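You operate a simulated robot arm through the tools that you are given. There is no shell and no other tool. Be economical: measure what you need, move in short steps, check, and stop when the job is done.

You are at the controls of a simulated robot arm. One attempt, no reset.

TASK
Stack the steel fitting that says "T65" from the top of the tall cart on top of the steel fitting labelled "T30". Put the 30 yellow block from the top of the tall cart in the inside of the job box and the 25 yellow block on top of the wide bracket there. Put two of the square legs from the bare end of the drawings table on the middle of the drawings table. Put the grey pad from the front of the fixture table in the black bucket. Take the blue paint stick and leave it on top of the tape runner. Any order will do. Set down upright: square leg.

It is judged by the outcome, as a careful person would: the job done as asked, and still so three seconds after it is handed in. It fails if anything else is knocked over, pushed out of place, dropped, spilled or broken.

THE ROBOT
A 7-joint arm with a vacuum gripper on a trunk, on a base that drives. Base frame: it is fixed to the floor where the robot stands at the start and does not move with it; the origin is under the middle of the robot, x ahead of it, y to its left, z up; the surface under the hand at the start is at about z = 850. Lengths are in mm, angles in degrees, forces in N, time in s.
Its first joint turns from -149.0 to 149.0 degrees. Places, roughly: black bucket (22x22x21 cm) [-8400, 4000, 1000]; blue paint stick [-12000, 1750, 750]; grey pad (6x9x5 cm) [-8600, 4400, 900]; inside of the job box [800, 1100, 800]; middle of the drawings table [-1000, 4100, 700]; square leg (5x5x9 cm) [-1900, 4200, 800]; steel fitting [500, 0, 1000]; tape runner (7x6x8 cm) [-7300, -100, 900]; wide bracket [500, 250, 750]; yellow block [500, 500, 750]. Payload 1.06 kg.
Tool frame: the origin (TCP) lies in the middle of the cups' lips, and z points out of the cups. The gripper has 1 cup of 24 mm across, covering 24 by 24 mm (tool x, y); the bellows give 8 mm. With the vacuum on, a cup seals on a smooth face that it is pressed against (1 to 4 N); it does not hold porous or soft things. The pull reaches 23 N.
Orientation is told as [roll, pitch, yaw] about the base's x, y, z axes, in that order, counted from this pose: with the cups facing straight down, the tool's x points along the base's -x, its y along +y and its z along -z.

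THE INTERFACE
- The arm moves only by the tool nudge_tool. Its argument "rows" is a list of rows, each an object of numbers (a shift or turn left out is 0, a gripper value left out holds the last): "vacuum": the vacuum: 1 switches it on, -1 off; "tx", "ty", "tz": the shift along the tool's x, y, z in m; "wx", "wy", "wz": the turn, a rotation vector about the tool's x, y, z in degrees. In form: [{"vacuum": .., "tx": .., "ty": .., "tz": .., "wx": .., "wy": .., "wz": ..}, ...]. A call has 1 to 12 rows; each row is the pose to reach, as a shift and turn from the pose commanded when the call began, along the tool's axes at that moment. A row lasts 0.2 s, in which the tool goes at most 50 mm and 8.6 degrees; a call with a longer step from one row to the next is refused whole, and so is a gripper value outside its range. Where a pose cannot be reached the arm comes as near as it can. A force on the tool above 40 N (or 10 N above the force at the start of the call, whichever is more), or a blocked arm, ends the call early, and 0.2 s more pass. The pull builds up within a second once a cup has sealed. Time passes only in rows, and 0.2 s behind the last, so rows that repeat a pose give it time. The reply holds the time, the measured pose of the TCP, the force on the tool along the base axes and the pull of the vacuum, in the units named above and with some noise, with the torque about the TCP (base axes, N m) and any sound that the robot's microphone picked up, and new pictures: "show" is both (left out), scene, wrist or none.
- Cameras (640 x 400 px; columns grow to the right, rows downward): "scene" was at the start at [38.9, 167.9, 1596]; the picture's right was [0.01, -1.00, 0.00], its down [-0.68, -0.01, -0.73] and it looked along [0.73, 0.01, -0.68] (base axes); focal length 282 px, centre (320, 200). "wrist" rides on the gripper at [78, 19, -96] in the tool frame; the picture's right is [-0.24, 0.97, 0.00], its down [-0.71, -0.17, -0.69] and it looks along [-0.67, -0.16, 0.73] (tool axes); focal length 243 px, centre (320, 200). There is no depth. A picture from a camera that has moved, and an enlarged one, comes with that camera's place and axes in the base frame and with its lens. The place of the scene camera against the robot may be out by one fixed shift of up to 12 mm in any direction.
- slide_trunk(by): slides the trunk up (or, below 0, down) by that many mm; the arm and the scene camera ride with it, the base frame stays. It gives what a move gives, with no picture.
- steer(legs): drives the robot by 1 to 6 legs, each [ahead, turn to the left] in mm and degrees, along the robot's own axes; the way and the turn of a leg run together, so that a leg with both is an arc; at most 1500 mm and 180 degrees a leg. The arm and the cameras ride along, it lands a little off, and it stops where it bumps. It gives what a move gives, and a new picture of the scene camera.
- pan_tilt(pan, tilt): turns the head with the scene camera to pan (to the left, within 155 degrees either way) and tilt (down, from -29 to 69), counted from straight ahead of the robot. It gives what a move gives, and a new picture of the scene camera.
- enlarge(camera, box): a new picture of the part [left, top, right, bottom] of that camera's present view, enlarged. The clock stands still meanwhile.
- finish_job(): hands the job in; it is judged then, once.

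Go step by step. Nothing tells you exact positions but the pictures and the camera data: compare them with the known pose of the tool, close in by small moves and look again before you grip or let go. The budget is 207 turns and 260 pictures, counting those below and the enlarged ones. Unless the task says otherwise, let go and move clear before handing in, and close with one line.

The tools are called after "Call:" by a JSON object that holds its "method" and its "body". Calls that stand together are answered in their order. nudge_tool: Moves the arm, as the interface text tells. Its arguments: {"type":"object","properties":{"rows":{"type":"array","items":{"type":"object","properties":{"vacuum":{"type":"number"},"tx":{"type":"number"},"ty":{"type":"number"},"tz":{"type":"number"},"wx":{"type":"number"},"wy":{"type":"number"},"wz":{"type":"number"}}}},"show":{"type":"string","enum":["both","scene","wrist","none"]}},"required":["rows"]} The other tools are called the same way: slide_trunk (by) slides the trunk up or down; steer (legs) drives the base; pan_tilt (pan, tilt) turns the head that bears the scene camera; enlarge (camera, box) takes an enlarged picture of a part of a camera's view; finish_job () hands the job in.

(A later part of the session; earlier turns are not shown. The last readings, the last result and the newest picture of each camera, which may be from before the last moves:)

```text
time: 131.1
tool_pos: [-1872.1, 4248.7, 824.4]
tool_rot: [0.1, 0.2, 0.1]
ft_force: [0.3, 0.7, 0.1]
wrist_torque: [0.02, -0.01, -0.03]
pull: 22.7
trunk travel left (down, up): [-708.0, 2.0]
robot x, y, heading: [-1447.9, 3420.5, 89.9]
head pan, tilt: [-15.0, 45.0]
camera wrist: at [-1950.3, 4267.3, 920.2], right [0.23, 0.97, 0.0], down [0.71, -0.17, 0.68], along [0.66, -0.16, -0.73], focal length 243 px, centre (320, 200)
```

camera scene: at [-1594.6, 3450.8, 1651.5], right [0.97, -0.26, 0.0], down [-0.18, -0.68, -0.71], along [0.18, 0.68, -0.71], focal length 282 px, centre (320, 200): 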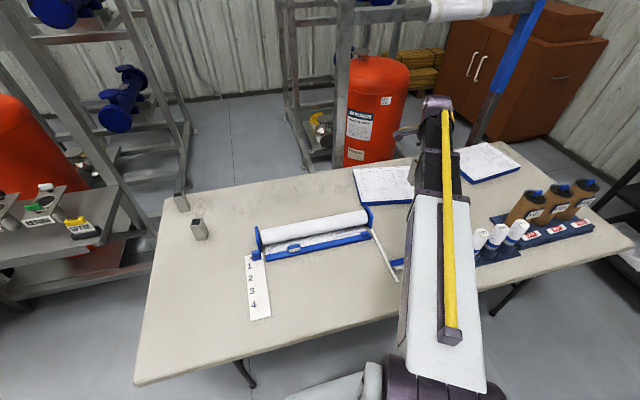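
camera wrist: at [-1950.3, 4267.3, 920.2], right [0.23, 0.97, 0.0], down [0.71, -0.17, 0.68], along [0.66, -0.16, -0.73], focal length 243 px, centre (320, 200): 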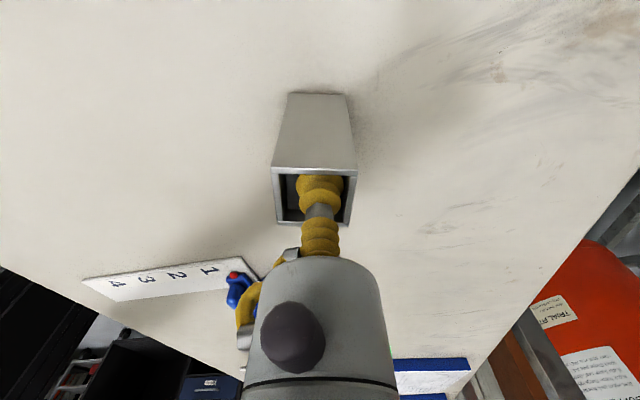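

Sealed. Lifting and carrying leg 2 next to leg 1, aiming at (-1000, 4085).

Call:
{"method": "nudge_tool", "body": {"rows": [{"tz": -0.04}, {"tz": -0.085}, {"tz": -0.13}, {"tz": -0.175}, {"tz": -0.22}, {"tz": -0.23, "tx": -0.04, "ty": -0.007}, {"tz": -0.23, "tx": -0.086, "ty": -0.015}, {"tz": -0.23, "tx": -0.132, "ty": -0.024}, {"tz": -0.23, "tx": -0.178, "ty": -0.033}, {"tz": -0.23, "tx": -0.224, "ty": -0.042}, {"tz": -0.23, "tx": -0.27, "ty": -0.051}, {"tz": -0.23, "tx": -0.316, "ty": -0.06}], "show": "none"}}

Call:
{"method": "nudge_tool", "body": {"rows": [{"tx": -0.046, "ty": -0.009}, {"tx": -0.092, "ty": -0.018}, {"tx": -0.138, "ty": -0.027}, {"tx": -0.184, "ty": -0.036}, {"tx": -0.23, "ty": -0.045}, {"tx": -0.276, "ty": -0.054}, {"tx": -0.322, "ty": -0.063}, {"tx": -0.368, "ty": -0.072}, {"tx": -0.414, "ty": -0.081}, {"tx": -0.46, "ty": -0.09}, {"tx": -0.506, "ty": -0.098}, {"tx": -0.552, "ty": -0.104}], "show": "wrist"}}

```text
time: 133.7
tool_pos: [-1555.5, 4190.4, 1052.9]
tool_rot: [0.1, 0.1, 0.1]
ft_force: [-0.3, 0.4, -1.6]
wrist_torque: [0.01, 0.04, -0.03]
pull: 22.6
trunk travel left (down, up): [-708.0, 2.0]
robot x, y, heading: [-1448.2, 3419.5, 90.2]
head pan, tilt: [-15.0, 45.0]
```

```text
time: 136.3
tool_pos: [-1002.9, 4085.5, 1048.3]
tool_rot: [0.0, 0.3, 0.1]
ft_force: [1.2, 0.7, -1.5]
wrist_torque: [-0.01, -0.01, 0.0]
pull: 22.6
trunk travel left (down, up): [-708.0, 2.0]
robot x, y, heading: [-1446.5, 3417.5, 90.1]
head pan, tilt: [-15.0, 45.0]
camera wrist: at [-1081.4, 4103.3, 1144.7], right [0.23, 0.97, 0.0], down [0.71, -0.17, 0.68], along [0.66, -0.16, -0.73], focal length 243 px, centre (320, 200)
```

wrist: 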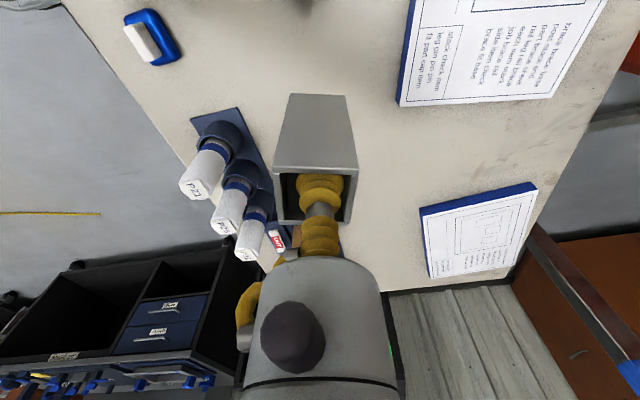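

Clear below. Lowering.

Call:
{"method": "nudge_tool", "body": {"rows": [{"tz": 0.045}, {"tz": 0.09}, {"tz": 0.135}, {"tz": 0.175}, {"tz": 0.2}, {"tz": 0.212}, {"tz": 0.212}], "show": "wrist"}}

Call:
{"method": "nudge_tool", "body": {"rows": [{"tz": 0.005}, {"tz": 0.008}, {"tz": 0.01}, {"tz": 0.012}, {"tz": 0.012}], "show": "none"}}

```text
time: 137.9
tool_pos: [-1003.0, 4086.4, 837.8]
tool_rot: [0.1, 0.2, 0.0]
ft_force: [0.0, 0.9, -2.2]
wrist_torque: [0.01, 0.02, 0.01]
pull: 22.8
trunk travel left (down, up): [-708.0, 2.0]
robot x, y, heading: [-1448.0, 3421.0, 90.0]
head pan, tilt: [-15.0, 45.0]
camera wrist: at [-1081.8, 4103.9, 934.0], right [0.23, 0.97, 0.0], down [0.71, -0.17, 0.68], along [0.66, -0.16, -0.73], focal length 243 px, centre (320, 200)
```

wrist: 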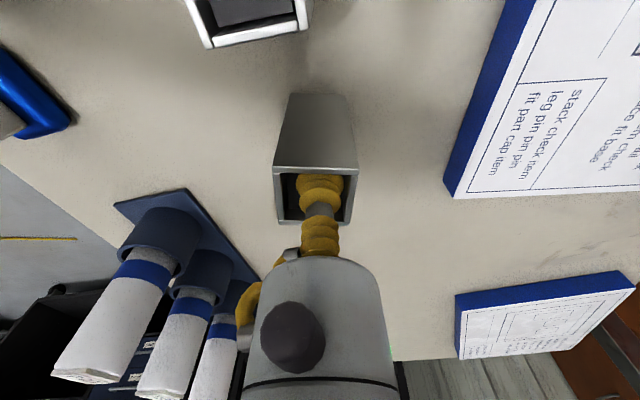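

```text
time: 139.1
tool_pos: [-1003.3, 4084.7, 827.2]
tool_rot: [0.1, 0.1, 0.0]
ft_force: [0.7, 0.6, -2.3]
wrist_torque: [0.03, 0.05, -0.04]
pull: 22.7
trunk travel left (down, up): [-708.0, 2.0]
robot x, y, heading: [-1448.3, 3420.4, 90.0]
head pan, tilt: [-15.0, 45.0]
```

Call:
{"method": "nudge_tool", "body": {"rows": [{"tz": 0.002}, {"tz": 0.004}, {"tz": 0.005}, {"tz": 0.005}], "show": "none"}}

```text
time: 140.1
tool_pos: [-1004.4, 4086.3, 822.3]
tool_rot: [0.0, 0.1, 0.0]
ft_force: [-0.4, 0.6, -0.2]
wrist_torque: [-0.01, 0.04, -0.02]
pull: 22.7
trunk travel left (down, up): [-708.0, 2.0]
robot x, y, heading: [-1446.4, 3421.4, 89.9]
head pan, tilt: [-15.0, 45.0]
```

Call:
{"method": "nudge_tool", "body": {"rows": [{"tz": 0.0015}, {"tz": 0.002, "vacuum": -1}, {"tz": 0.002}, {"tz": 0.002}, {"tz": 0.002}, {"tz": -0.004}, {"tz": -0.015}, {"tz": -0.05}, {"tz": -0.095}, {"tz": -0.14}, {"tz": -0.185}, {"tz": -0.23}], "show": "wrist"}}

```text
time: 142.7
tool_pos: [-1003.8, 4084.3, 1052.7]
tool_rot: [0.1, 0.3, 0.0]
ft_force: [-0.4, 0.4, 0.0]
wrist_torque: [0.0, 0.02, -0.03]
pull: 0.0
trunk travel left (down, up): [-708.0, 2.0]
robot x, y, heading: [-1446.6, 3420.2, 90.2]
head pan, tilt: [-15.0, 45.0]
camera wrist: at [-1082.4, 4103.0, 1148.6], right [0.23, 0.97, 0.0], down [0.71, -0.17, 0.68], along [0.66, -0.16, -0.73], focal length 243 px, centre (320, 200)
```

wrist: 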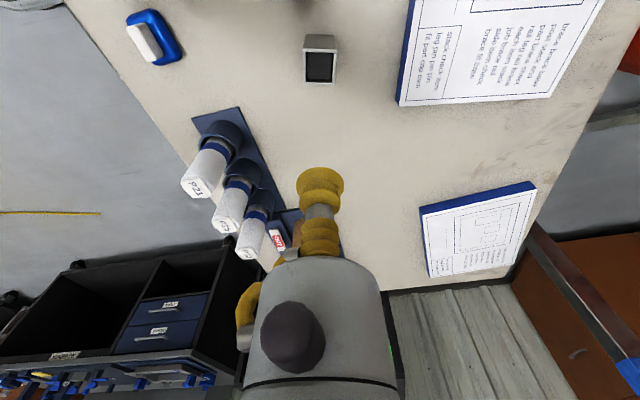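

Both legs are placed upright. Retracting the arm, restoring its orientation, and surveying the route west.

Call:
{"method": "nudge_tool", "body": {"rows": [{"tx": 0.037, "ty": -0.004, "tz": -0.006, "wz": -7.5}, {"tx": 0.074, "ty": -0.008, "tz": -0.012, "wz": -15}, {"tx": 0.11, "ty": -0.011, "tz": -0.018, "wz": -22.5}, {"tx": 0.147, "ty": -0.015, "tz": -0.024, "wz": -30}, {"tx": 0.184, "ty": -0.018, "tz": -0.03, "wz": -37.5}, {"tx": 0.22, "ty": -0.022, "tz": -0.036, "wz": -45}, {"tx": 0.257, "ty": -0.026, "tz": -0.042, "wz": -52.5}, {"tx": 0.294, "ty": -0.03, "tz": -0.048, "wz": -60}, {"tx": 0.33, "ty": -0.033, "tz": -0.054, "wz": -67.5}, {"tx": 0.367, "ty": -0.037, "tz": -0.06, "wz": -75}, {"tx": 0.404, "ty": -0.04, "tz": -0.066, "wz": -82.5}, {"tx": 0.441, "ty": -0.044, "tz": -0.07, "wz": -90}], "show": "none"}}

Call:
{"method": "pan_tilt", "body": {"pan": 60, "tilt": 22}}

Call:
{"method": "pan_tilt", "body": {"pan": 115, "tilt": 22}}

```text
time: 145.3
tool_pos: [-1443.1, 4040.4, 1123.4]
tool_rot: [0.2, -0.1, 90.2]
ft_force: [0.2, -0.3, 0.4]
wrist_torque: [-0.01, 0.03, 0.0]
pull: 0.0
trunk travel left (down, up): [-708.0, 2.0]
robot x, y, heading: [-1448.4, 3418.4, 90.2]
head pan, tilt: [-15.0, 45.0]
```

```text
time: 146.7
tool_pos: [-1441.6, 4040.8, 1123.7]
tool_rot: [0.2, -0.1, 90.0]
ft_force: [-0.9, 0.0, 0.3]
wrist_torque: [0.02, 0.0, -0.03]
pull: 0.0
trunk travel left (down, up): [-708.0, 2.0]
robot x, y, heading: [-1447.9, 3420.0, 90.0]
head pan, tilt: [60.0, 22.0]
camera scene: at [-1696.1, 3418.5, 1686.8], right [0.5, 0.87, 0.0], down [0.32, -0.19, -0.93], along [-0.8, 0.46, -0.37], focal length 282 px, centre (320, 200)
```

scene: 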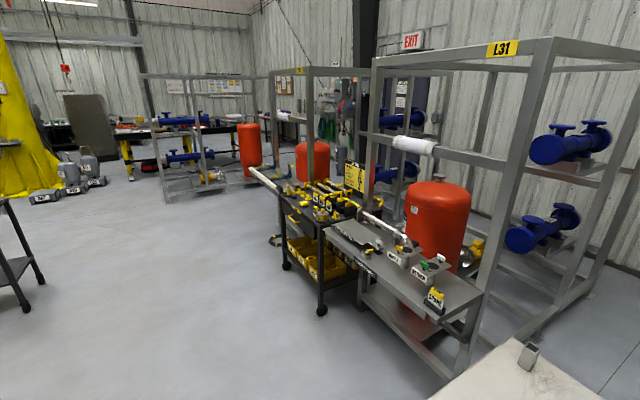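

```text
time: 148.0
tool_pos: [-1443.2, 4040.1, 1124.1]
tool_rot: [0.1, -0.1, 90.0]
ft_force: [-0.5, 0.1, 0.7]
wrist_torque: [-0.01, -0.04, -0.01]
pull: 0.0
trunk travel left (down, up): [-708.0, 2.0]
robot x, y, heading: [-1445.8, 3422.9, 89.8]
head pan, tilt: [115.0, 22.0]
camera scene: at [-1699.9, 3332.9, 1686.9], right [-0.42, 0.91, 0.0], down [0.34, 0.16, -0.93], along [-0.84, -0.39, -0.37], focal length 282 px, centre (320, 200)
```

scene: 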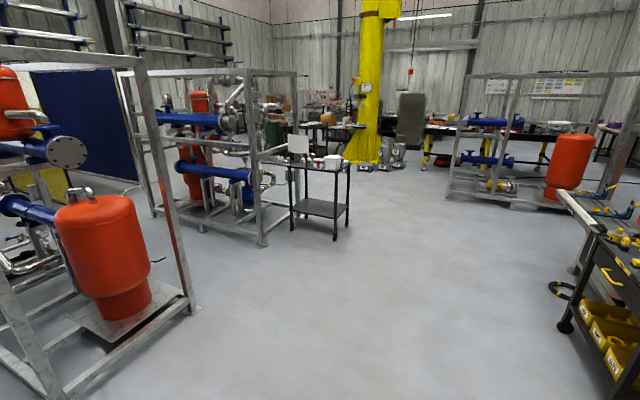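

The aisle to the west is open. Backing off and driving west in stages.

Call:
{"method": "steer", "body": {"legs": [[-350, 0], [0, 92], [1500, 0], [1500, 0], [900, 0]]}}

Call:
{"method": "pan_tilt", "body": {"pan": 0, "tilt": 15}}

```text
time: 172.3
tool_pos: [-5915.7, 2828.4, 1124.1]
tool_rot: [0.0, -0.1, -175.8]
ft_force: [0.9, 0.5, -0.6]
wrist_torque: [0.02, 0.02, 0.0]
pull: 0.1
trunk travel left (down, up): [-708.0, 2.0]
robot x, y, heading: [-5297.9, 2867.0, -175.6]
head pan, tilt: [115.0, 22.0]
camera scene: at [-5193.3, 2620.0, 1686.9], right [-0.87, -0.49, 0.0], down [-0.18, 0.33, -0.93], along [0.45, -0.81, -0.37], focal length 282 px, centre (320, 200)
```

scene: 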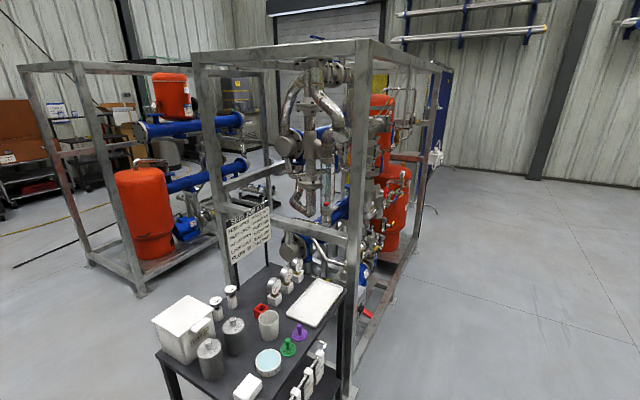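

```text
time: 174.3
tool_pos: [-5915.8, 2827.8, 1124.2]
tool_rot: [0.0, -0.1, -175.8]
ft_force: [-0.7, 0.6, -0.5]
wrist_torque: [-0.01, -0.01, 0.01]
pull: 0.1
trunk travel left (down, up): [-708.0, 2.0]
robot x, y, heading: [-5297.6, 2866.9, -175.6]
head pan, tilt: [0.0, 15.0]
camera scene: at [-5331.6, 2694.0, 1698.2], right [-0.07, 1.0, 0.0], down [0.26, 0.02, -0.97], along [-0.96, -0.07, -0.26], focal length 282 px, centre (320, 200)
```

scene: 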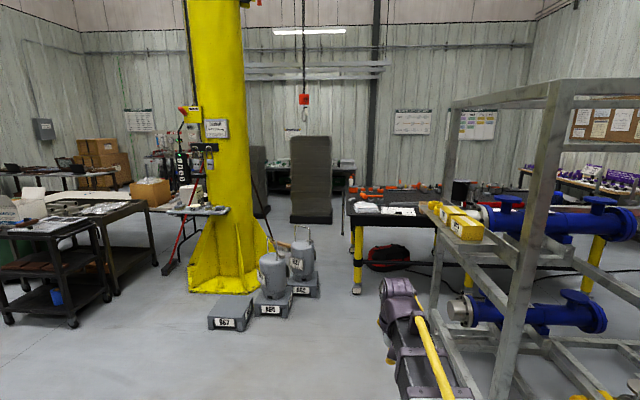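

I see a long black table with yellow legs ahead-right (probably the fixture table). Driving closer for a better look.

Call:
{"method": "steer", "body": {"legs": [[1300, -5]]}}

Call:
{"method": "pan_tilt", "body": {"pan": -30, "tilt": 20}}

```text
time: 180.8
tool_pos: [-7199.4, 2868.9, 1123.6]
tool_rot: [0.2, -0.1, 178.2]
ft_force: [-0.4, 0.5, 0.5]
wrist_torque: [0.02, -0.04, -0.04]
pull: 0.1
trunk travel left (down, up): [-708.0, 2.0]
robot x, y, heading: [-6584.0, 2842.1, 178.0]
head pan, tilt: [0.0, 15.0]
camera scene: at [-6633.1, 2672.6, 1698.2], right [0.03, 1.0, 0.0], down [0.26, -0.01, -0.97], along [-0.97, 0.03, -0.26], focal length 282 px, centre (320, 200)
```

scene: 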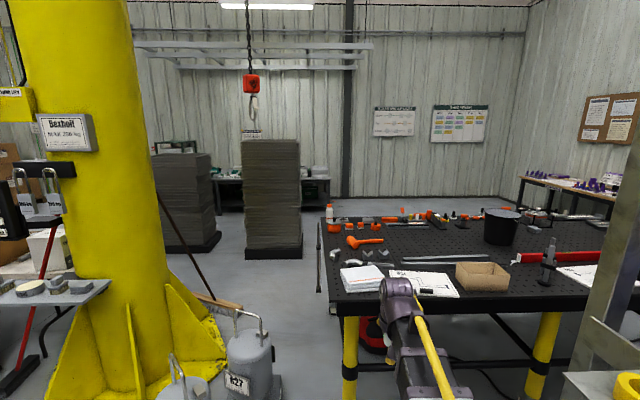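

```text
time: 181.7
tool_pos: [-7199.3, 2868.7, 1124.0]
tool_rot: [0.1, -0.1, 178.1]
ft_force: [-0.3, -0.6, 0.1]
wrist_torque: [0.01, -0.01, 0.03]
pull: 0.1
trunk travel left (down, up): [-708.0, 2.0]
robot x, y, heading: [-6577.4, 2842.0, 178.0]
head pan, tilt: [-30.0, 20.0]
camera scene: at [-6618.8, 2718.6, 1690.1], right [0.53, 0.85, 0.0], down [0.29, -0.18, -0.94], along [-0.8, 0.5, -0.34], focal length 282 px, centre (320, 200)
```

scene: 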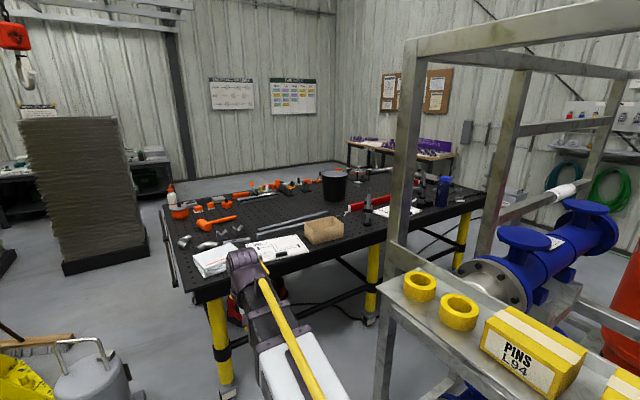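

The fixture table with the black bucket is ahead on the right. Enlarging to find the grey pad.

Call:
{"method": "enlarge", "body": {"camera": "scene", "box": [160, 140, 352, 260]}}

Call:
{"method": "enlarge", "body": {"camera": "scene", "box": [300, 140, 492, 260]}}

```text
3.33 times, centred on (256, 200) of scene
camera zoom: at [-6618.8, 2718.6, 1690.1], right [0.53, 0.85, 0.0], down [0.29, -0.18, -0.94], along [-0.8, 0.5, -0.34], focal length 940 px, centre (533, 200)
```

zoom: 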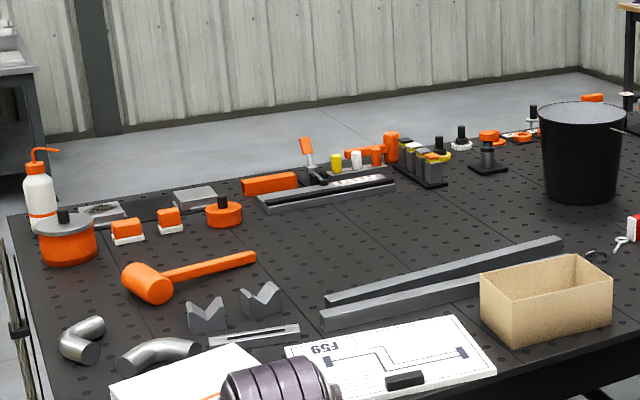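

```text
3.33 times, centred on (396, 200) of scene
camera zoom: at [-6618.8, 2718.6, 1690.1], right [0.53, 0.85, 0.0], down [0.29, -0.18, -0.94], along [-0.8, 0.5, -0.34], focal length 940 px, centre (67, 200)
```

zoom: 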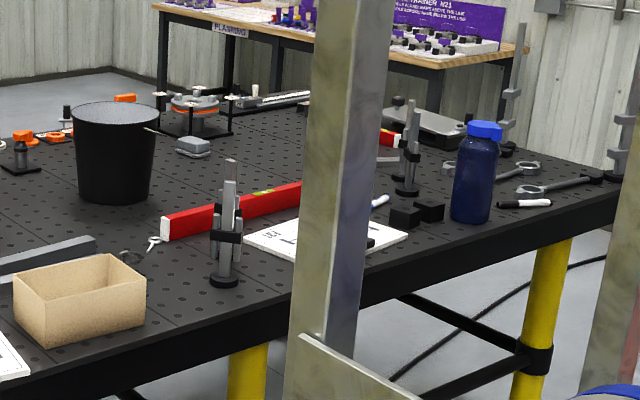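

The grey pad is beside the bucket at about (-8600, 4380), nearer the far (-x) side of the table. I need to see which passage leads round: looking at the floor ahead and to the left.

Call:
{"method": "pan_tilt", "body": {"pan": 5, "tilt": 40}}

Call:
{"method": "pan_tilt", "body": {"pan": 50, "tilt": 28}}

```text
time: 182.7
tool_pos: [-7199.8, 2867.5, 1124.0]
tool_rot: [0.2, -0.2, 178.2]
ft_force: [-0.1, -0.9, 0.1]
wrist_torque: [0.01, 0.0, -0.01]
pull: 0.0
trunk travel left (down, up): [-708.0, 2.0]
robot x, y, heading: [-6580.5, 2844.8, 178.3]
head pan, tilt: [5.0, 40.0]
camera scene: at [-6624.6, 2665.0, 1658.7], right [-0.05, 1.0, 0.0], down [0.64, 0.03, -0.77], along [-0.77, -0.04, -0.64], focal length 282 px, centre (320, 200)
```

scene: 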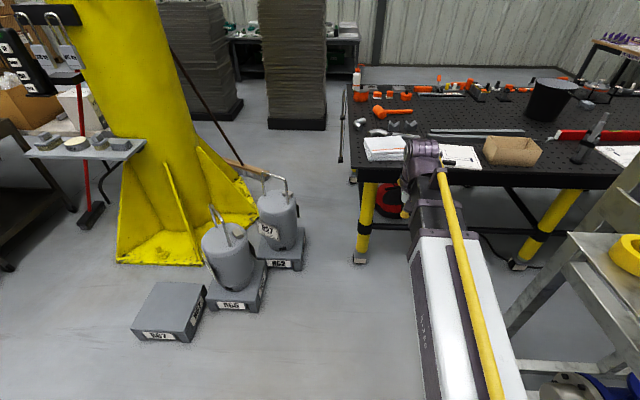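

```text
time: 183.8
tool_pos: [-7201.1, 2867.7, 1123.4]
tool_rot: [0.1, -0.1, 178.1]
ft_force: [-0.1, 0.2, 0.1]
wrist_torque: [-0.02, 0.0, 0.0]
pull: 0.0
trunk travel left (down, up): [-708.0, 2.0]
robot x, y, heading: [-6581.1, 2843.2, 178.2]
head pan, tilt: [50.0, 28.0]
camera scene: at [-6600.6, 2601.7, 1677.2], right [-0.74, 0.67, 0.0], down [0.31, 0.35, -0.88], along [-0.59, -0.66, -0.47], focal length 282 px, centre (320, 200)
```

scene: 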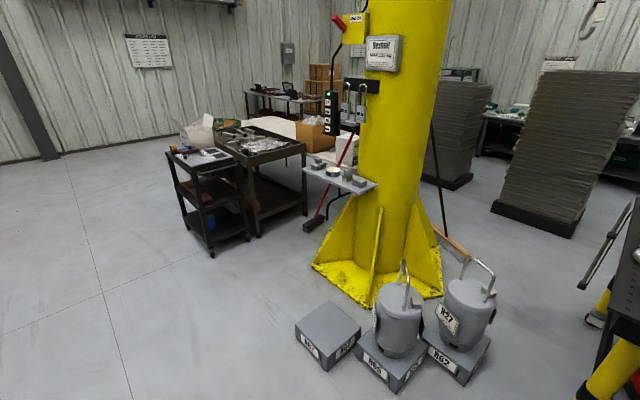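

The direct gaps beside the column are too narrow; the floor to the south is open. I'll drive south past the column and look for a way around the carts.

Call:
{"method": "steer", "body": {"legs": [[0, 94], [1450, 0], [1200, 0]]}}

Call:
{"method": "pan_tilt", "body": {"pan": -60, "tilt": 20}}

```text
time: 200.8
tool_pos: [-6457.9, -431.1, 1123.4]
tool_rot: [0.1, -0.1, -88.1]
ft_force: [0.2, -0.2, 0.1]
wrist_torque: [0.01, 0.01, 0.05]
pull: 0.0
trunk travel left (down, up): [-708.0, 2.0]
robot x, y, heading: [-6476.1, 191.2, -88.2]
head pan, tilt: [50.0, 28.0]
camera scene: at [-6232.6, 180.2, 1677.2], right [-0.62, -0.79, 0.0], down [-0.37, 0.29, -0.88], along [0.69, -0.55, -0.47], focal length 282 px, centre (320, 200)
```

scene: 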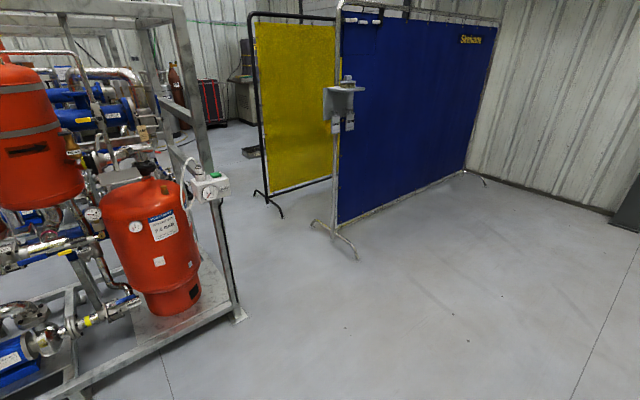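

```text
time: 202.6
tool_pos: [-6458.0, -430.3, 1124.2]
tool_rot: [0.1, -0.1, -88.1]
ft_force: [-0.4, 1.1, 0.5]
wrist_torque: [0.01, -0.02, -0.01]
pull: 0.1
trunk travel left (down, up): [-708.0, 2.0]
robot x, y, heading: [-6476.1, 189.9, -88.0]
head pan, tilt: [-60.0, 20.0]
camera scene: at [-6383.4, 187.5, 1690.1], right [-0.53, 0.85, 0.0], down [0.29, 0.18, -0.94], along [-0.8, -0.5, -0.34], focal length 282 px, centre (320, 200)
```

scene: 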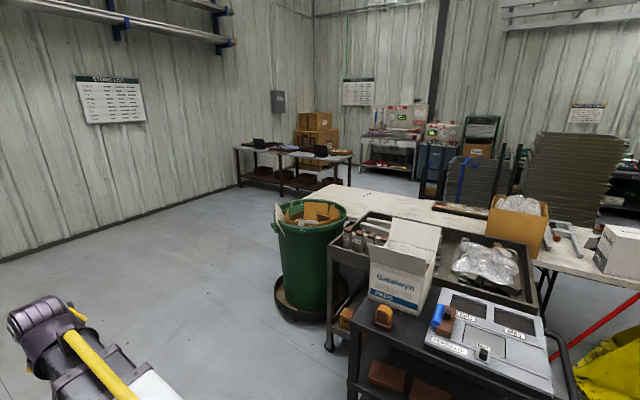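

The area south is open past the green bin. Driving around: south, then west, then look north.

Call:
{"method": "steer", "body": {"legs": [[1400, 0], [850, 0], [0, -90], [1500, 0], [1300, 0]]}}

Call:
{"method": "pan_tilt", "body": {"pan": -70, "tilt": 20}}

```text
time: 230.4
tool_pos: [-9798.9, -2167.0, 1123.9]
tool_rot: [0.0, -0.1, -177.4]
ft_force: [-1.0, 0.5, -0.7]
wrist_torque: [-0.01, 0.0, -0.02]
pull: 0.1
trunk travel left (down, up): [-708.0, 2.0]
robot x, y, heading: [-9179.6, -2144.8, -177.4]
head pan, tilt: [-60.0, 20.0]
camera scene: at [-9175.5, -2235.5, 1690.1], right [0.84, 0.54, 0.0], down [0.18, -0.29, -0.94], along [-0.51, 0.79, -0.34], focal length 282 px, centre (320, 200)
```

scene: 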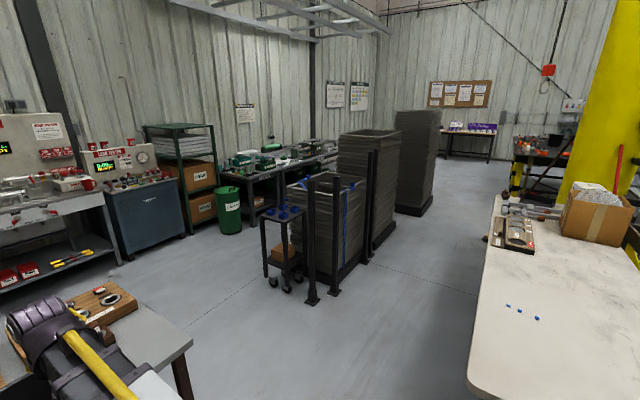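

```text
time: 231.2
tool_pos: [-9798.1, -2166.9, 1123.9]
tool_rot: [0.1, -0.1, -177.4]
ft_force: [0.4, 0.4, 0.4]
wrist_torque: [-0.01, -0.01, -0.01]
pull: 0.0
trunk travel left (down, up): [-708.0, 2.0]
robot x, y, heading: [-9176.0, -2143.4, -177.6]
head pan, tilt: [-70.0, 20.0]
camera scene: at [-9161.0, -2228.0, 1690.1], right [0.92, 0.38, 0.0], down [0.13, -0.32, -0.94], along [-0.36, 0.87, -0.34], focal length 282 px, centre (320, 200)
```

scene: 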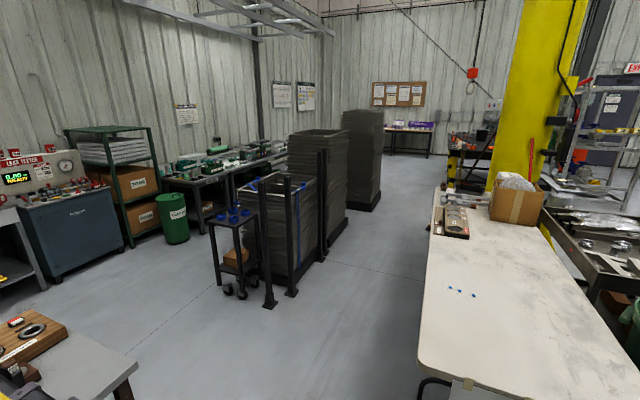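

The corridor north between the stacks and the white table is about a metre wide. Turning into it and driving in stages.

Call:
{"method": "steer", "body": {"legs": [[310, 0], [0, -90], [1500, 0]]}}

Call:
{"method": "pan_tilt", "body": {"pan": 0, "tilt": 25}}

```text
time: 244.1
tool_pos: [-9542.6, -56.2, 1124.3]
tool_rot: [0.0, -0.1, 91.3]
ft_force: [-0.5, -0.1, -0.5]
wrist_torque: [0.04, -0.01, 0.0]
pull: 0.0
trunk travel left (down, up): [-708.0, 2.0]
robot x, y, heading: [-9530.6, -678.5, 91.0]
head pan, tilt: [-70.0, 20.0]
camera scene: at [-9613.9, -693.3, 1690.1], right [0.36, -0.93, 0.0], down [-0.32, -0.12, -0.94], along [0.88, 0.34, -0.34], focal length 282 px, centre (320, 200)
```

scene: 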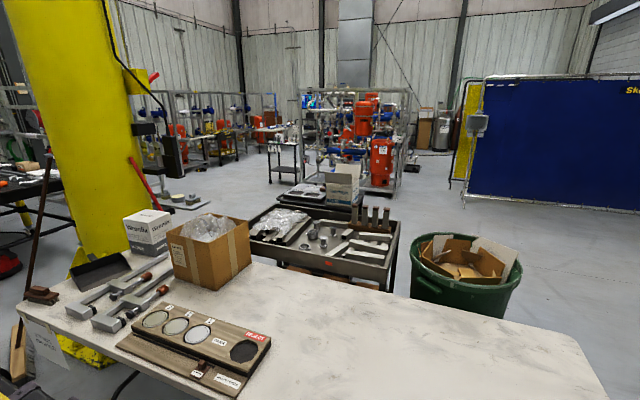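

```text
time: 245.5
tool_pos: [-9543.3, -55.1, 1124.2]
tool_rot: [0.1, -0.1, 91.3]
ft_force: [-0.9, 0.0, 0.1]
wrist_torque: [-0.01, 0.04, 0.01]
pull: 0.0
trunk travel left (down, up): [-708.0, 2.0]
robot x, y, heading: [-9533.4, -675.4, 91.2]
head pan, tilt: [0.0, 25.0]
camera scene: at [-9702.6, -635.0, 1682.0], right [1.0, 0.02, 0.0], down [0.01, -0.42, -0.91], along [-0.02, 0.91, -0.42], focal length 282 px, centre (320, 200)
```

scene: 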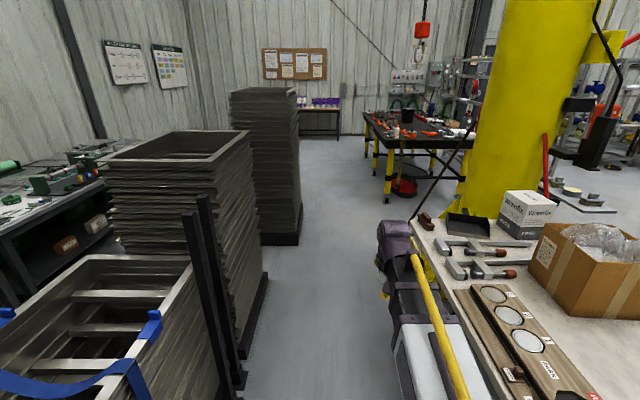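

The corridor is clear. Continuing north to reach the fixture table's west side.

Call:
{"method": "steer", "body": {"legs": [[0, -1], [1500, 0], [1500, 0], [1000, 0]]}}

Call:
{"method": "pan_tilt", "body": {"pan": -50, "tilt": 30}}

```text
time: 265.0
tool_pos: [-9464.2, 3927.4, 1125.0]
tool_rot: [0.1, 0.0, 88.9]
ft_force: [0.1, 0.2, 0.7]
wrist_torque: [0.0, 0.0, 0.01]
pull: 0.1
trunk travel left (down, up): [-708.0, 2.0]
robot x, y, heading: [-9478.2, 3307.1, 89.2]
head pan, tilt: [0.0, 25.0]
camera scene: at [-9645.9, 3354.7, 1682.0], right [1.0, -0.02, 0.0], down [-0.01, -0.42, -0.91], along [0.02, 0.91, -0.42], focal length 282 px, centre (320, 200)
```

scene: 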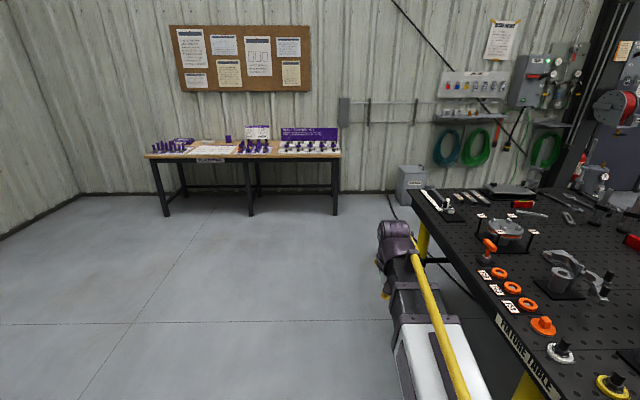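

```text
time: 266.2
tool_pos: [-9463.9, 3927.9, 1123.4]
tool_rot: [0.2, 0.0, 88.9]
ft_force: [0.3, 0.2, 0.4]
wrist_torque: [0.01, 0.0, -0.02]
pull: 0.0
trunk travel left (down, up): [-708.0, 2.0]
robot x, y, heading: [-9479.0, 3307.6, 89.1]
head pan, tilt: [-50.0, 30.0]
camera scene: at [-9577.3, 3319.5, 1674.1], right [0.63, -0.78, 0.0], down [-0.39, -0.32, -0.87], along [0.67, 0.55, -0.5], focal length 282 px, centre (320, 200)
```

scene: 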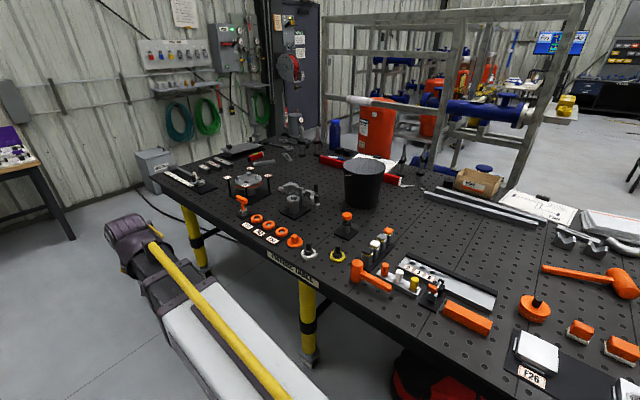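

This is the front side (labelled "FIXTURE TABLE"). Zooming on the table to identify the grey pad.

Call:
{"method": "enlarge", "body": {"camera": "scene", "box": [200, 140, 392, 260]}}

Call:
{"method": "enlarge", "body": {"camera": "scene", "box": [360, 220, 640, 395]}}

```text
3.33 times, centred on (296, 200) of scene
camera zoom: at [-9577.3, 3319.5, 1674.1], right [0.63, -0.78, 0.0], down [-0.39, -0.32, -0.87], along [0.67, 0.55, -0.5], focal length 940 px, centre (400, 200)
```

zoom: 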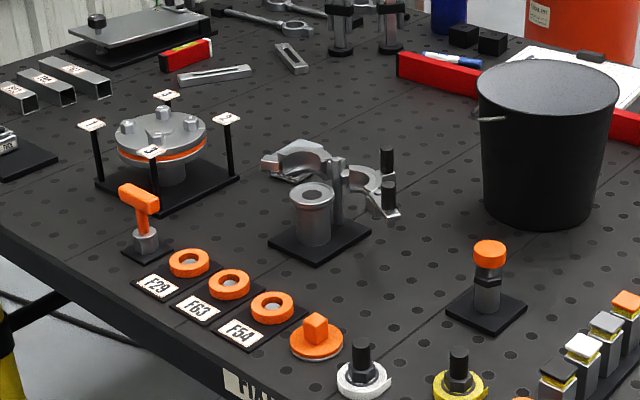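

```text
2.29 times, centred on (500, 308) of scene
camera zoom: at [-9577.3, 3319.5, 1674.1], right [0.63, -0.78, 0.0], down [-0.39, -0.32, -0.87], along [0.67, 0.55, -0.5], focal length 644 px, centre (-91, -46)
```

zoom: 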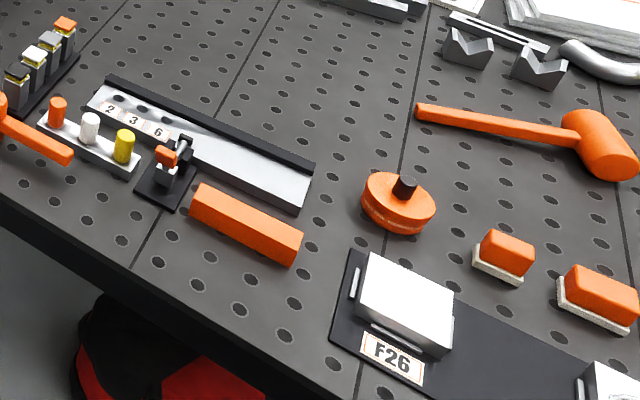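

I don't clearly see the pad yet; it may be near the clamp/flange fixtures. I'll move to face the table there.

Call:
{"method": "steer", "body": {"legs": [[950, 0], [0, -90]]}}

Call:
{"method": "pan_tilt", "body": {"pan": 0, "tilt": 38}}

```text
time: 275.0
tool_pos: [-8843.1, 4231.3, 1124.0]
tool_rot: [0.0, -0.2, -2.1]
ft_force: [0.0, 0.8, -0.2]
wrist_torque: [-0.02, 0.01, 0.02]
pull: 0.2
trunk travel left (down, up): [-708.0, 2.0]
robot x, y, heading: [-9462.1, 4256.7, -2.4]
head pan, tilt: [-50.0, 30.0]
camera scene: at [-9444.0, 4354.1, 1674.1], right [-0.79, -0.61, 0.0], down [-0.31, 0.39, -0.87], along [0.53, -0.68, -0.5], focal length 282 px, centre (320, 200)
```

scene: 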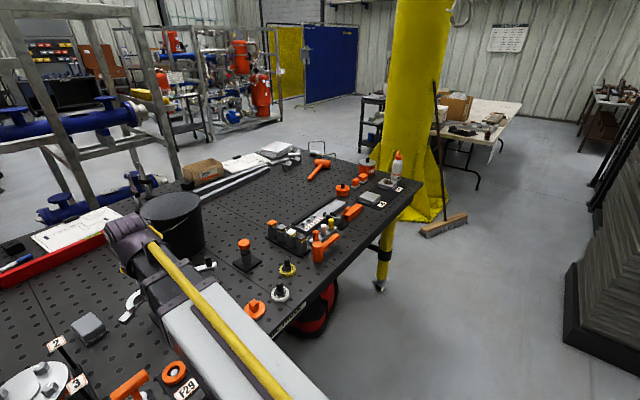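

```text
time: 276.2
tool_pos: [-8841.8, 4231.6, 1123.7]
tool_rot: [0.2, -0.1, -2.1]
ft_force: [-0.1, 0.2, 0.1]
wrist_torque: [0.01, 0.0, 0.0]
pull: 0.0
trunk travel left (down, up): [-708.0, 2.0]
robot x, y, heading: [-9462.8, 4259.6, -2.1]
head pan, tilt: [0.0, 38.0]
camera scene: at [-9413.3, 4422.3, 1661.7], right [-0.04, -1.0, 0.0], down [-0.62, 0.02, -0.79], along [0.79, -0.03, -0.62], focal length 282 px, centre (320, 200)
```

scene: 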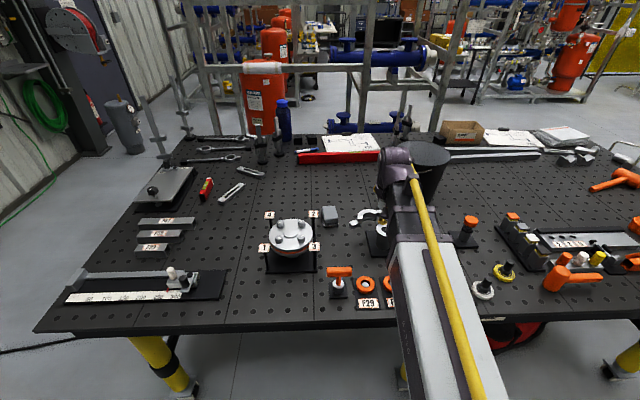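

The grey pad is the grey block beside the flange fixture at about (-8570, 4346). Zooming in.

Call:
{"method": "enlarge", "body": {"camera": "scene", "box": [260, 150, 452, 270]}}

Call:
{"method": "nudge_tool", "body": {"rows": [{"ty": 0.04, "tx": -0.01}, {"ty": 0.08, "tx": -0.03}, {"ty": 0.1, "tx": -0.06}, {"ty": 0.1, "tx": -0.06}], "show": "wrist"}}

```text
3.33 times, centred on (356, 210) of scene
camera zoom: at [-9413.3, 4422.3, 1661.7], right [-0.04, -1.0, 0.0], down [-0.62, 0.02, -0.79], along [0.79, -0.03, -0.62], focal length 940 px, centre (200, 167)
```

zoom: 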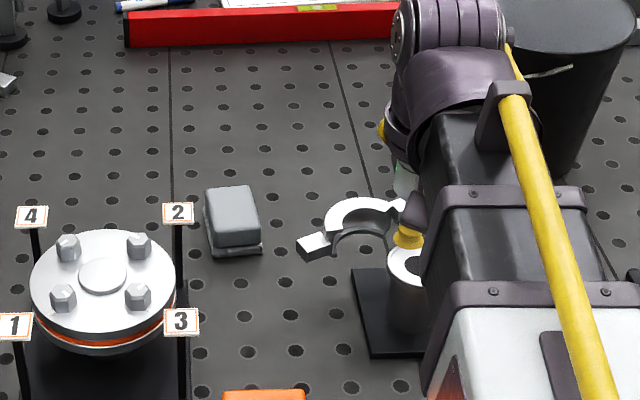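

```text
time: 277.2
tool_pos: [-8780.0, 4327.0, 1123.2]
tool_rot: [0.1, 0.0, -2.2]
ft_force: [0.0, -0.2, 0.4]
wrist_torque: [-0.01, 0.0, 0.02]
pull: 0.0
trunk travel left (down, up): [-708.0, 2.0]
robot x, y, heading: [-9461.9, 4254.3, -2.0]
head pan, tilt: [0.0, 38.0]
camera wrist: at [-8856.7, 4348.7, 1219.9], right [0.27, 0.96, 0.0], down [0.7, -0.2, 0.69], along [0.66, -0.18, -0.73], focal length 243 px, centre (320, 200)
```

wrist: 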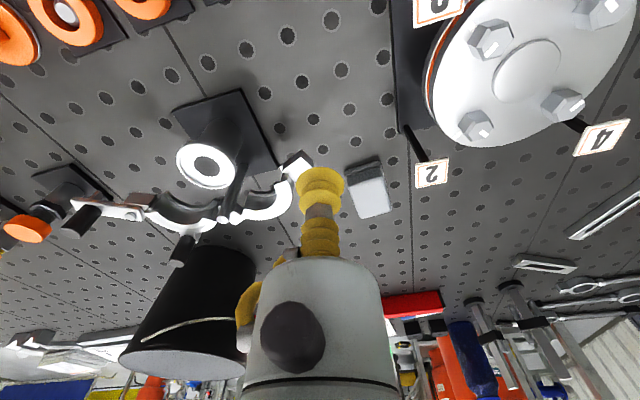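

The pad's top is at about (-8590, 4355). The flange's label posts (top ~z 1030) are close, so I'll turn the tool so the camera stays clear of them, and move above the pad.

Call:
{"method": "nudge_tool", "body": {"rows": [{"tx": -0.032, "ty": 0.006, "wz": -6.2}, {"tx": -0.063, "ty": 0.012, "wz": -12.4}, {"tx": -0.095, "ty": 0.018, "wz": -18.6}, {"tx": -0.126, "ty": 0.024, "wz": -24.8}, {"tx": -0.158, "ty": 0.03, "wz": -31}, {"tx": -0.189, "ty": 0.035, "wz": -37.2}, {"tx": -0.189, "ty": 0.035, "tz": 0.04, "wz": -37.2}, {"tx": -0.189, "ty": 0.035, "tz": 0.04, "wz": -37.2}]}}

```text
time: 279.0
tool_pos: [-8588.1, 4356.6, 1083.3]
tool_rot: [0.0, -0.2, 35.2]
ft_force: [0.8, -0.4, -1.0]
wrist_torque: [0.0, 0.01, -0.03]
pull: 0.2
trunk travel left (down, up): [-708.0, 2.0]
robot x, y, heading: [-9462.3, 4257.2, -1.9]
head pan, tilt: [0.0, 38.0]
camera scene: at [-9413.2, 4422.5, 1661.7], right [-0.04, -1.0, 0.0], down [-0.62, 0.02, -0.79], along [0.79, -0.03, -0.62], focal length 282 px, centre (320, 200)
camera wrist: at [-8663.9, 4325.2, 1179.1], right [-0.37, 0.93, 0.0], down [0.68, 0.27, 0.69], along [0.64, 0.25, -0.73], focal length 243 px, centre (320, 200)
```

scene: 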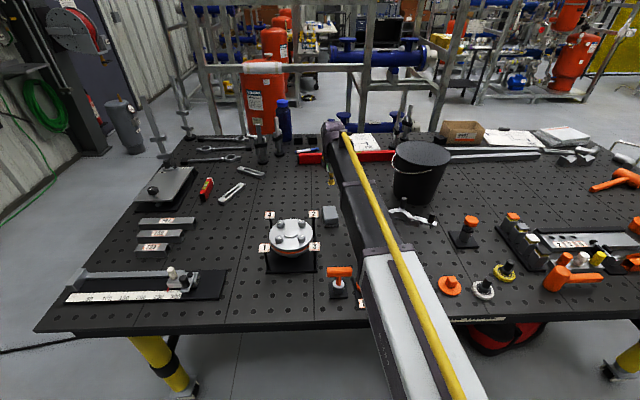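
wrist: 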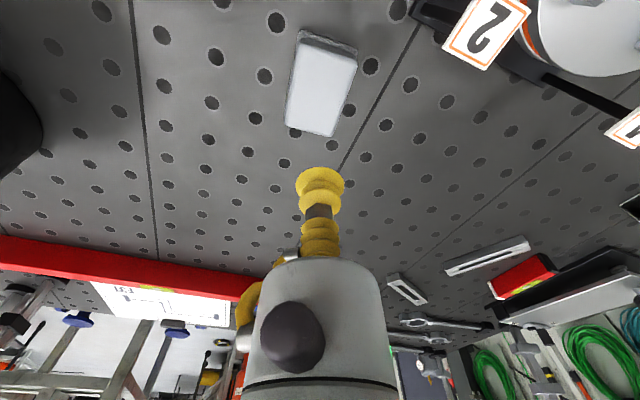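

The pad is centred under the tool. Descending closer.

Call:
{"method": "nudge_tool", "body": {"rows": [{"tz": 0.03, "vacuum": 1}, {"tz": 0.06}, {"tz": 0.09}, {"tz": 0.09}], "show": "wrist"}}

```text
time: 280.0
tool_pos: [-8588.4, 4356.3, 993.3]
tool_rot: [0.0, -0.2, 35.1]
ft_force: [0.6, -0.3, -0.5]
wrist_torque: [-0.01, -0.02, -0.03]
pull: 0.0
trunk travel left (down, up): [-708.0, 2.0]
robot x, y, heading: [-9460.6, 4253.3, -1.8]
head pan, tilt: [0.0, 38.0]
camera wrist: at [-8664.5, 4326.5, 1091.0], right [-0.37, 0.93, 0.0], down [0.68, 0.27, 0.69], along [0.64, 0.25, -0.73], focal length 243 px, centre (320, 200)
```

wrist: 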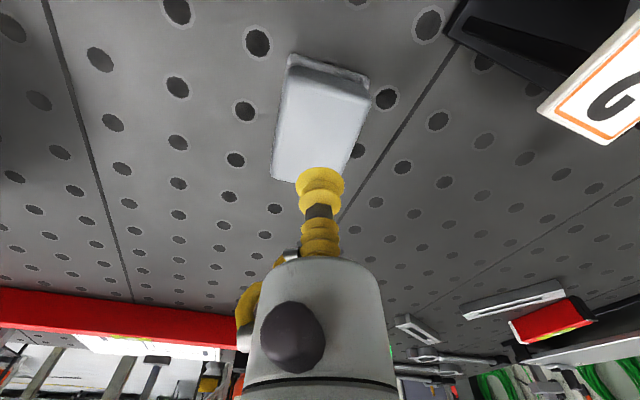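

Call:
{"method": "nudge_tool", "body": {"rows": [{"tz": 0.03}, {"tz": 0.042}, {"tz": 0.048}, {"tz": 0.051}, {"tz": 0.051}], "show": "wrist"}}

```text
time: 281.2
tool_pos: [-8587.5, 4357.0, 943.5]
tool_rot: [0.1, -0.1, 35.1]
ft_force: [-0.1, 0.6, 0.3]
wrist_torque: [0.0, 0.01, 0.01]
pull: 22.5
trunk travel left (down, up): [-708.0, 2.0]
robot x, y, heading: [-9466.1, 4255.4, -2.1]
head pan, tilt: [0.0, 38.0]
camera wrist: at [-8663.8, 4326.4, 1039.9], right [-0.37, 0.93, 0.0], down [0.68, 0.27, 0.69], along [0.64, 0.25, -0.73], focal length 243 px, centre (320, 200)
```

wrist: 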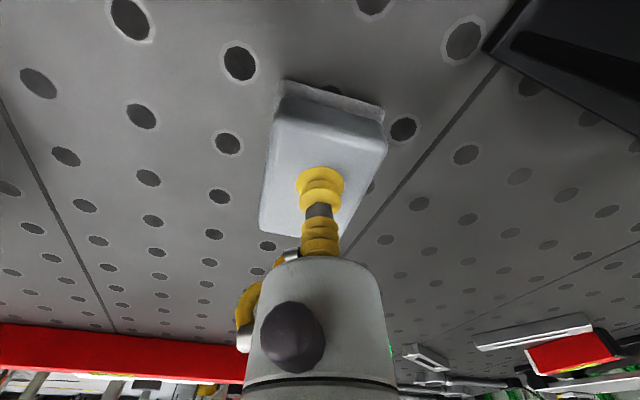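

Sealed. Lifting the pad above bucket height, pulling the arm in, and repositioning the robot closer to the bucket at about (-8445, 3987).

Call:
{"method": "nudge_tool", "body": {"rows": [{"tz": -0.03}, {"tz": -0.075}, {"tz": -0.12}, {"tz": -0.165}, {"tz": -0.21}, {"tz": -0.255}, {"tz": -0.275}, {"tx": 0.04, "tz": -0.275}, {"tx": 0.08, "tz": -0.275}, {"tx": 0.12, "tz": -0.275}, {"tx": 0.15, "tz": -0.275}], "show": "wrist"}}

Call:
{"method": "steer", "body": {"legs": [[0, -58], [245, 0], [0, 58]]}}

```text
time: 283.6
tool_pos: [-8713.2, 4271.2, 1217.7]
tool_rot: [0.0, -0.2, 35.1]
ft_force: [-0.6, -0.5, -0.8]
wrist_torque: [-0.03, 0.0, 0.01]
pull: 23.1
trunk travel left (down, up): [-708.0, 2.0]
robot x, y, heading: [-9465.2, 4257.3, -2.0]
head pan, tilt: [0.0, 38.0]
camera wrist: at [-8788.6, 4240.1, 1314.6], right [-0.37, 0.93, 0.0], down [0.68, 0.27, 0.69], along [0.64, 0.25, -0.73], focal length 243 px, centre (320, 200)
```

wrist: 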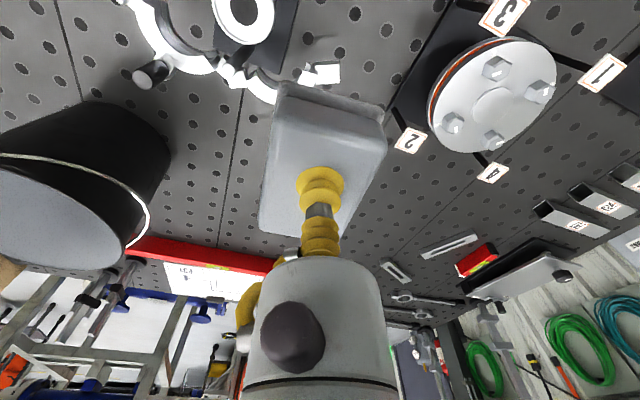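

```text
time: 290.4
tool_pos: [-8592.6, 4043.7, 1217.4]
tool_rot: [0.0, -0.2, 33.7]
ft_force: [0.5, -0.5, 0.0]
wrist_torque: [0.01, 0.01, 0.0]
pull: 22.6
trunk travel left (down, up): [-708.0, 2.0]
robot x, y, heading: [-9344.8, 4048.2, -3.5]
head pan, tilt: [0.0, 38.0]
camera scene: at [-9290.1, 4212.0, 1661.7], right [-0.06, -1.0, 0.0], down [-0.61, 0.04, -0.79], along [0.79, -0.05, -0.62], focal length 282 px, centre (320, 200)
```

scene: 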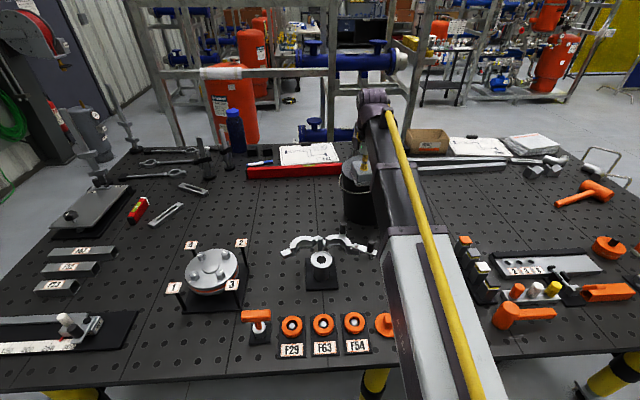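

Call:
{"method": "nudge_tool", "body": {"rows": [{"wz": 8}, {"wz": 16}, {"wz": 24}, {"wz": 32}, {"wz": 37}, {"wz": 37}], "show": "wrist"}}

Call:
{"method": "enlarge", "body": {"camera": "scene", "box": [290, 130, 450, 230]}}

```text
time: 291.9
tool_pos: [-8592.3, 4042.6, 1218.9]
tool_rot: [0.2, -0.2, -3.4]
ft_force: [-0.2, 1.6, -1.5]
wrist_torque: [0.05, 0.01, -0.02]
pull: 22.8
trunk travel left (down, up): [-708.0, 2.0]
robot x, y, heading: [-9345.5, 4048.4, -3.7]
head pan, tilt: [0.0, 38.0]
camera wrist: at [-8670.6, 4065.8, 1314.3], right [0.29, 0.96, 0.0], down [0.7, -0.21, 0.69], along [0.66, -0.2, -0.73], focal length 243 px, centre (320, 200)
```

wrist: 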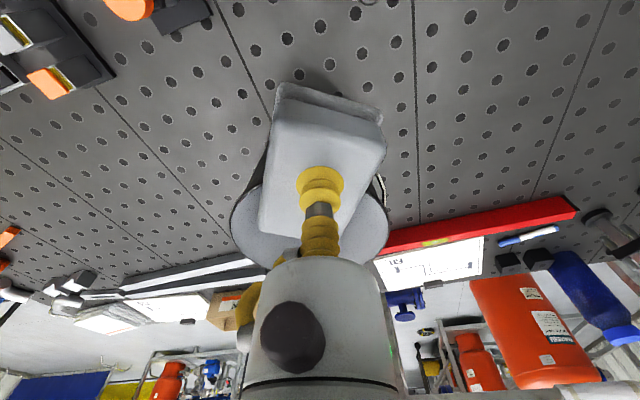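

```text
4.00 times, centred on (370, 180) of scene
camera zoom: at [-9290.0, 4211.8, 1661.7], right [-0.06, -1.0, 0.0], down [-0.61, 0.04, -0.79], along [0.79, -0.05, -0.62], focal length 1128 px, centre (120, 280)
```

zoom: 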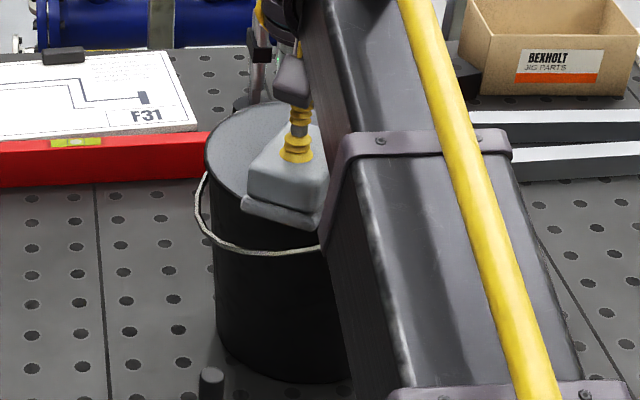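

Bucket rim centre is at about (-8448, 3985). Moving over it.

Call:
{"method": "nudge_tool", "body": {"rows": [{"tx": -0.04, "ty": -0.013}, {"tx": -0.08, "ty": -0.027}, {"tx": -0.12, "ty": -0.04}, {"tx": -0.147, "ty": -0.049}, {"tx": -0.147, "ty": -0.049}]}}

Call:
{"method": "enlarge", "body": {"camera": "scene", "box": [290, 110, 450, 210]}}

```text
time: 293.1
tool_pos: [-8449.4, 3985.0, 1220.0]
tool_rot: [0.1, -0.1, -3.2]
ft_force: [0.3, -0.5, -1.4]
wrist_torque: [0.03, 0.01, 0.0]
pull: 23.1
trunk travel left (down, up): [-708.0, 2.0]
robot x, y, heading: [-9340.4, 4048.6, -3.4]
head pan, tilt: [0.0, 38.0]
camera scene: at [-9290.1, 4211.8, 1661.7], right [-0.06, -1.0, 0.0], down [-0.61, 0.04, -0.79], along [0.79, -0.05, -0.62], focal length 282 px, centre (320, 200)
camera wrist: at [-8526.3, 4007.8, 1315.4], right [0.29, 0.96, 0.0], down [0.7, -0.21, 0.69], along [0.66, -0.2, -0.73], focal length 243 px, centre (320, 200)
```

scene: 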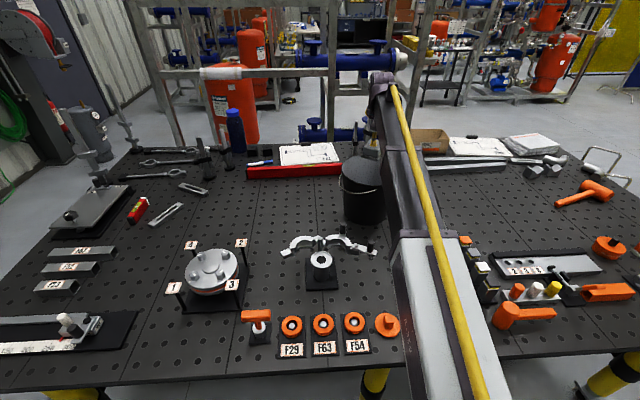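
wrist: 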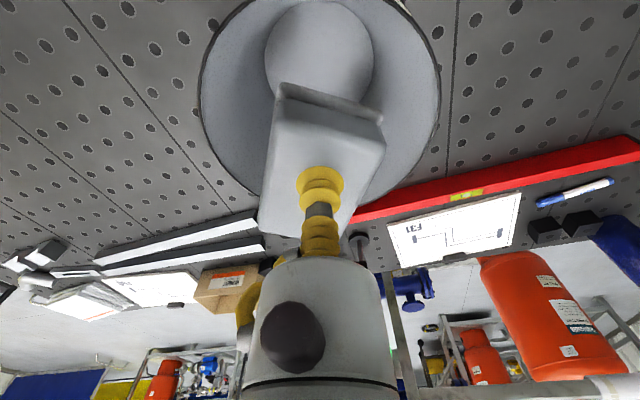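

```text
4.00 times, centred on (370, 160) of scene
camera zoom: at [-9290.1, 4211.8, 1661.7], right [-0.06, -1.0, 0.0], down [-0.61, 0.04, -0.79], along [0.79, -0.05, -0.62], focal length 1128 px, centre (120, 360)
```

zoom: 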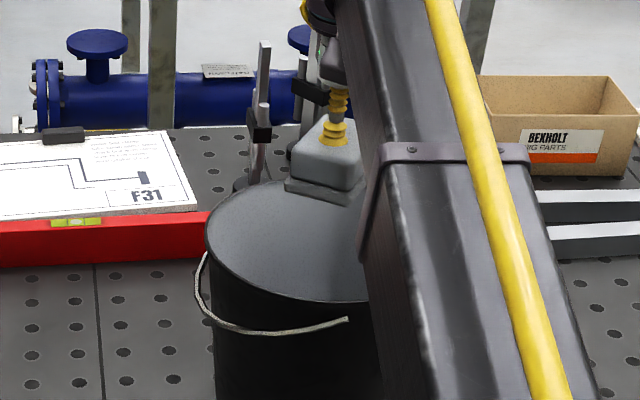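

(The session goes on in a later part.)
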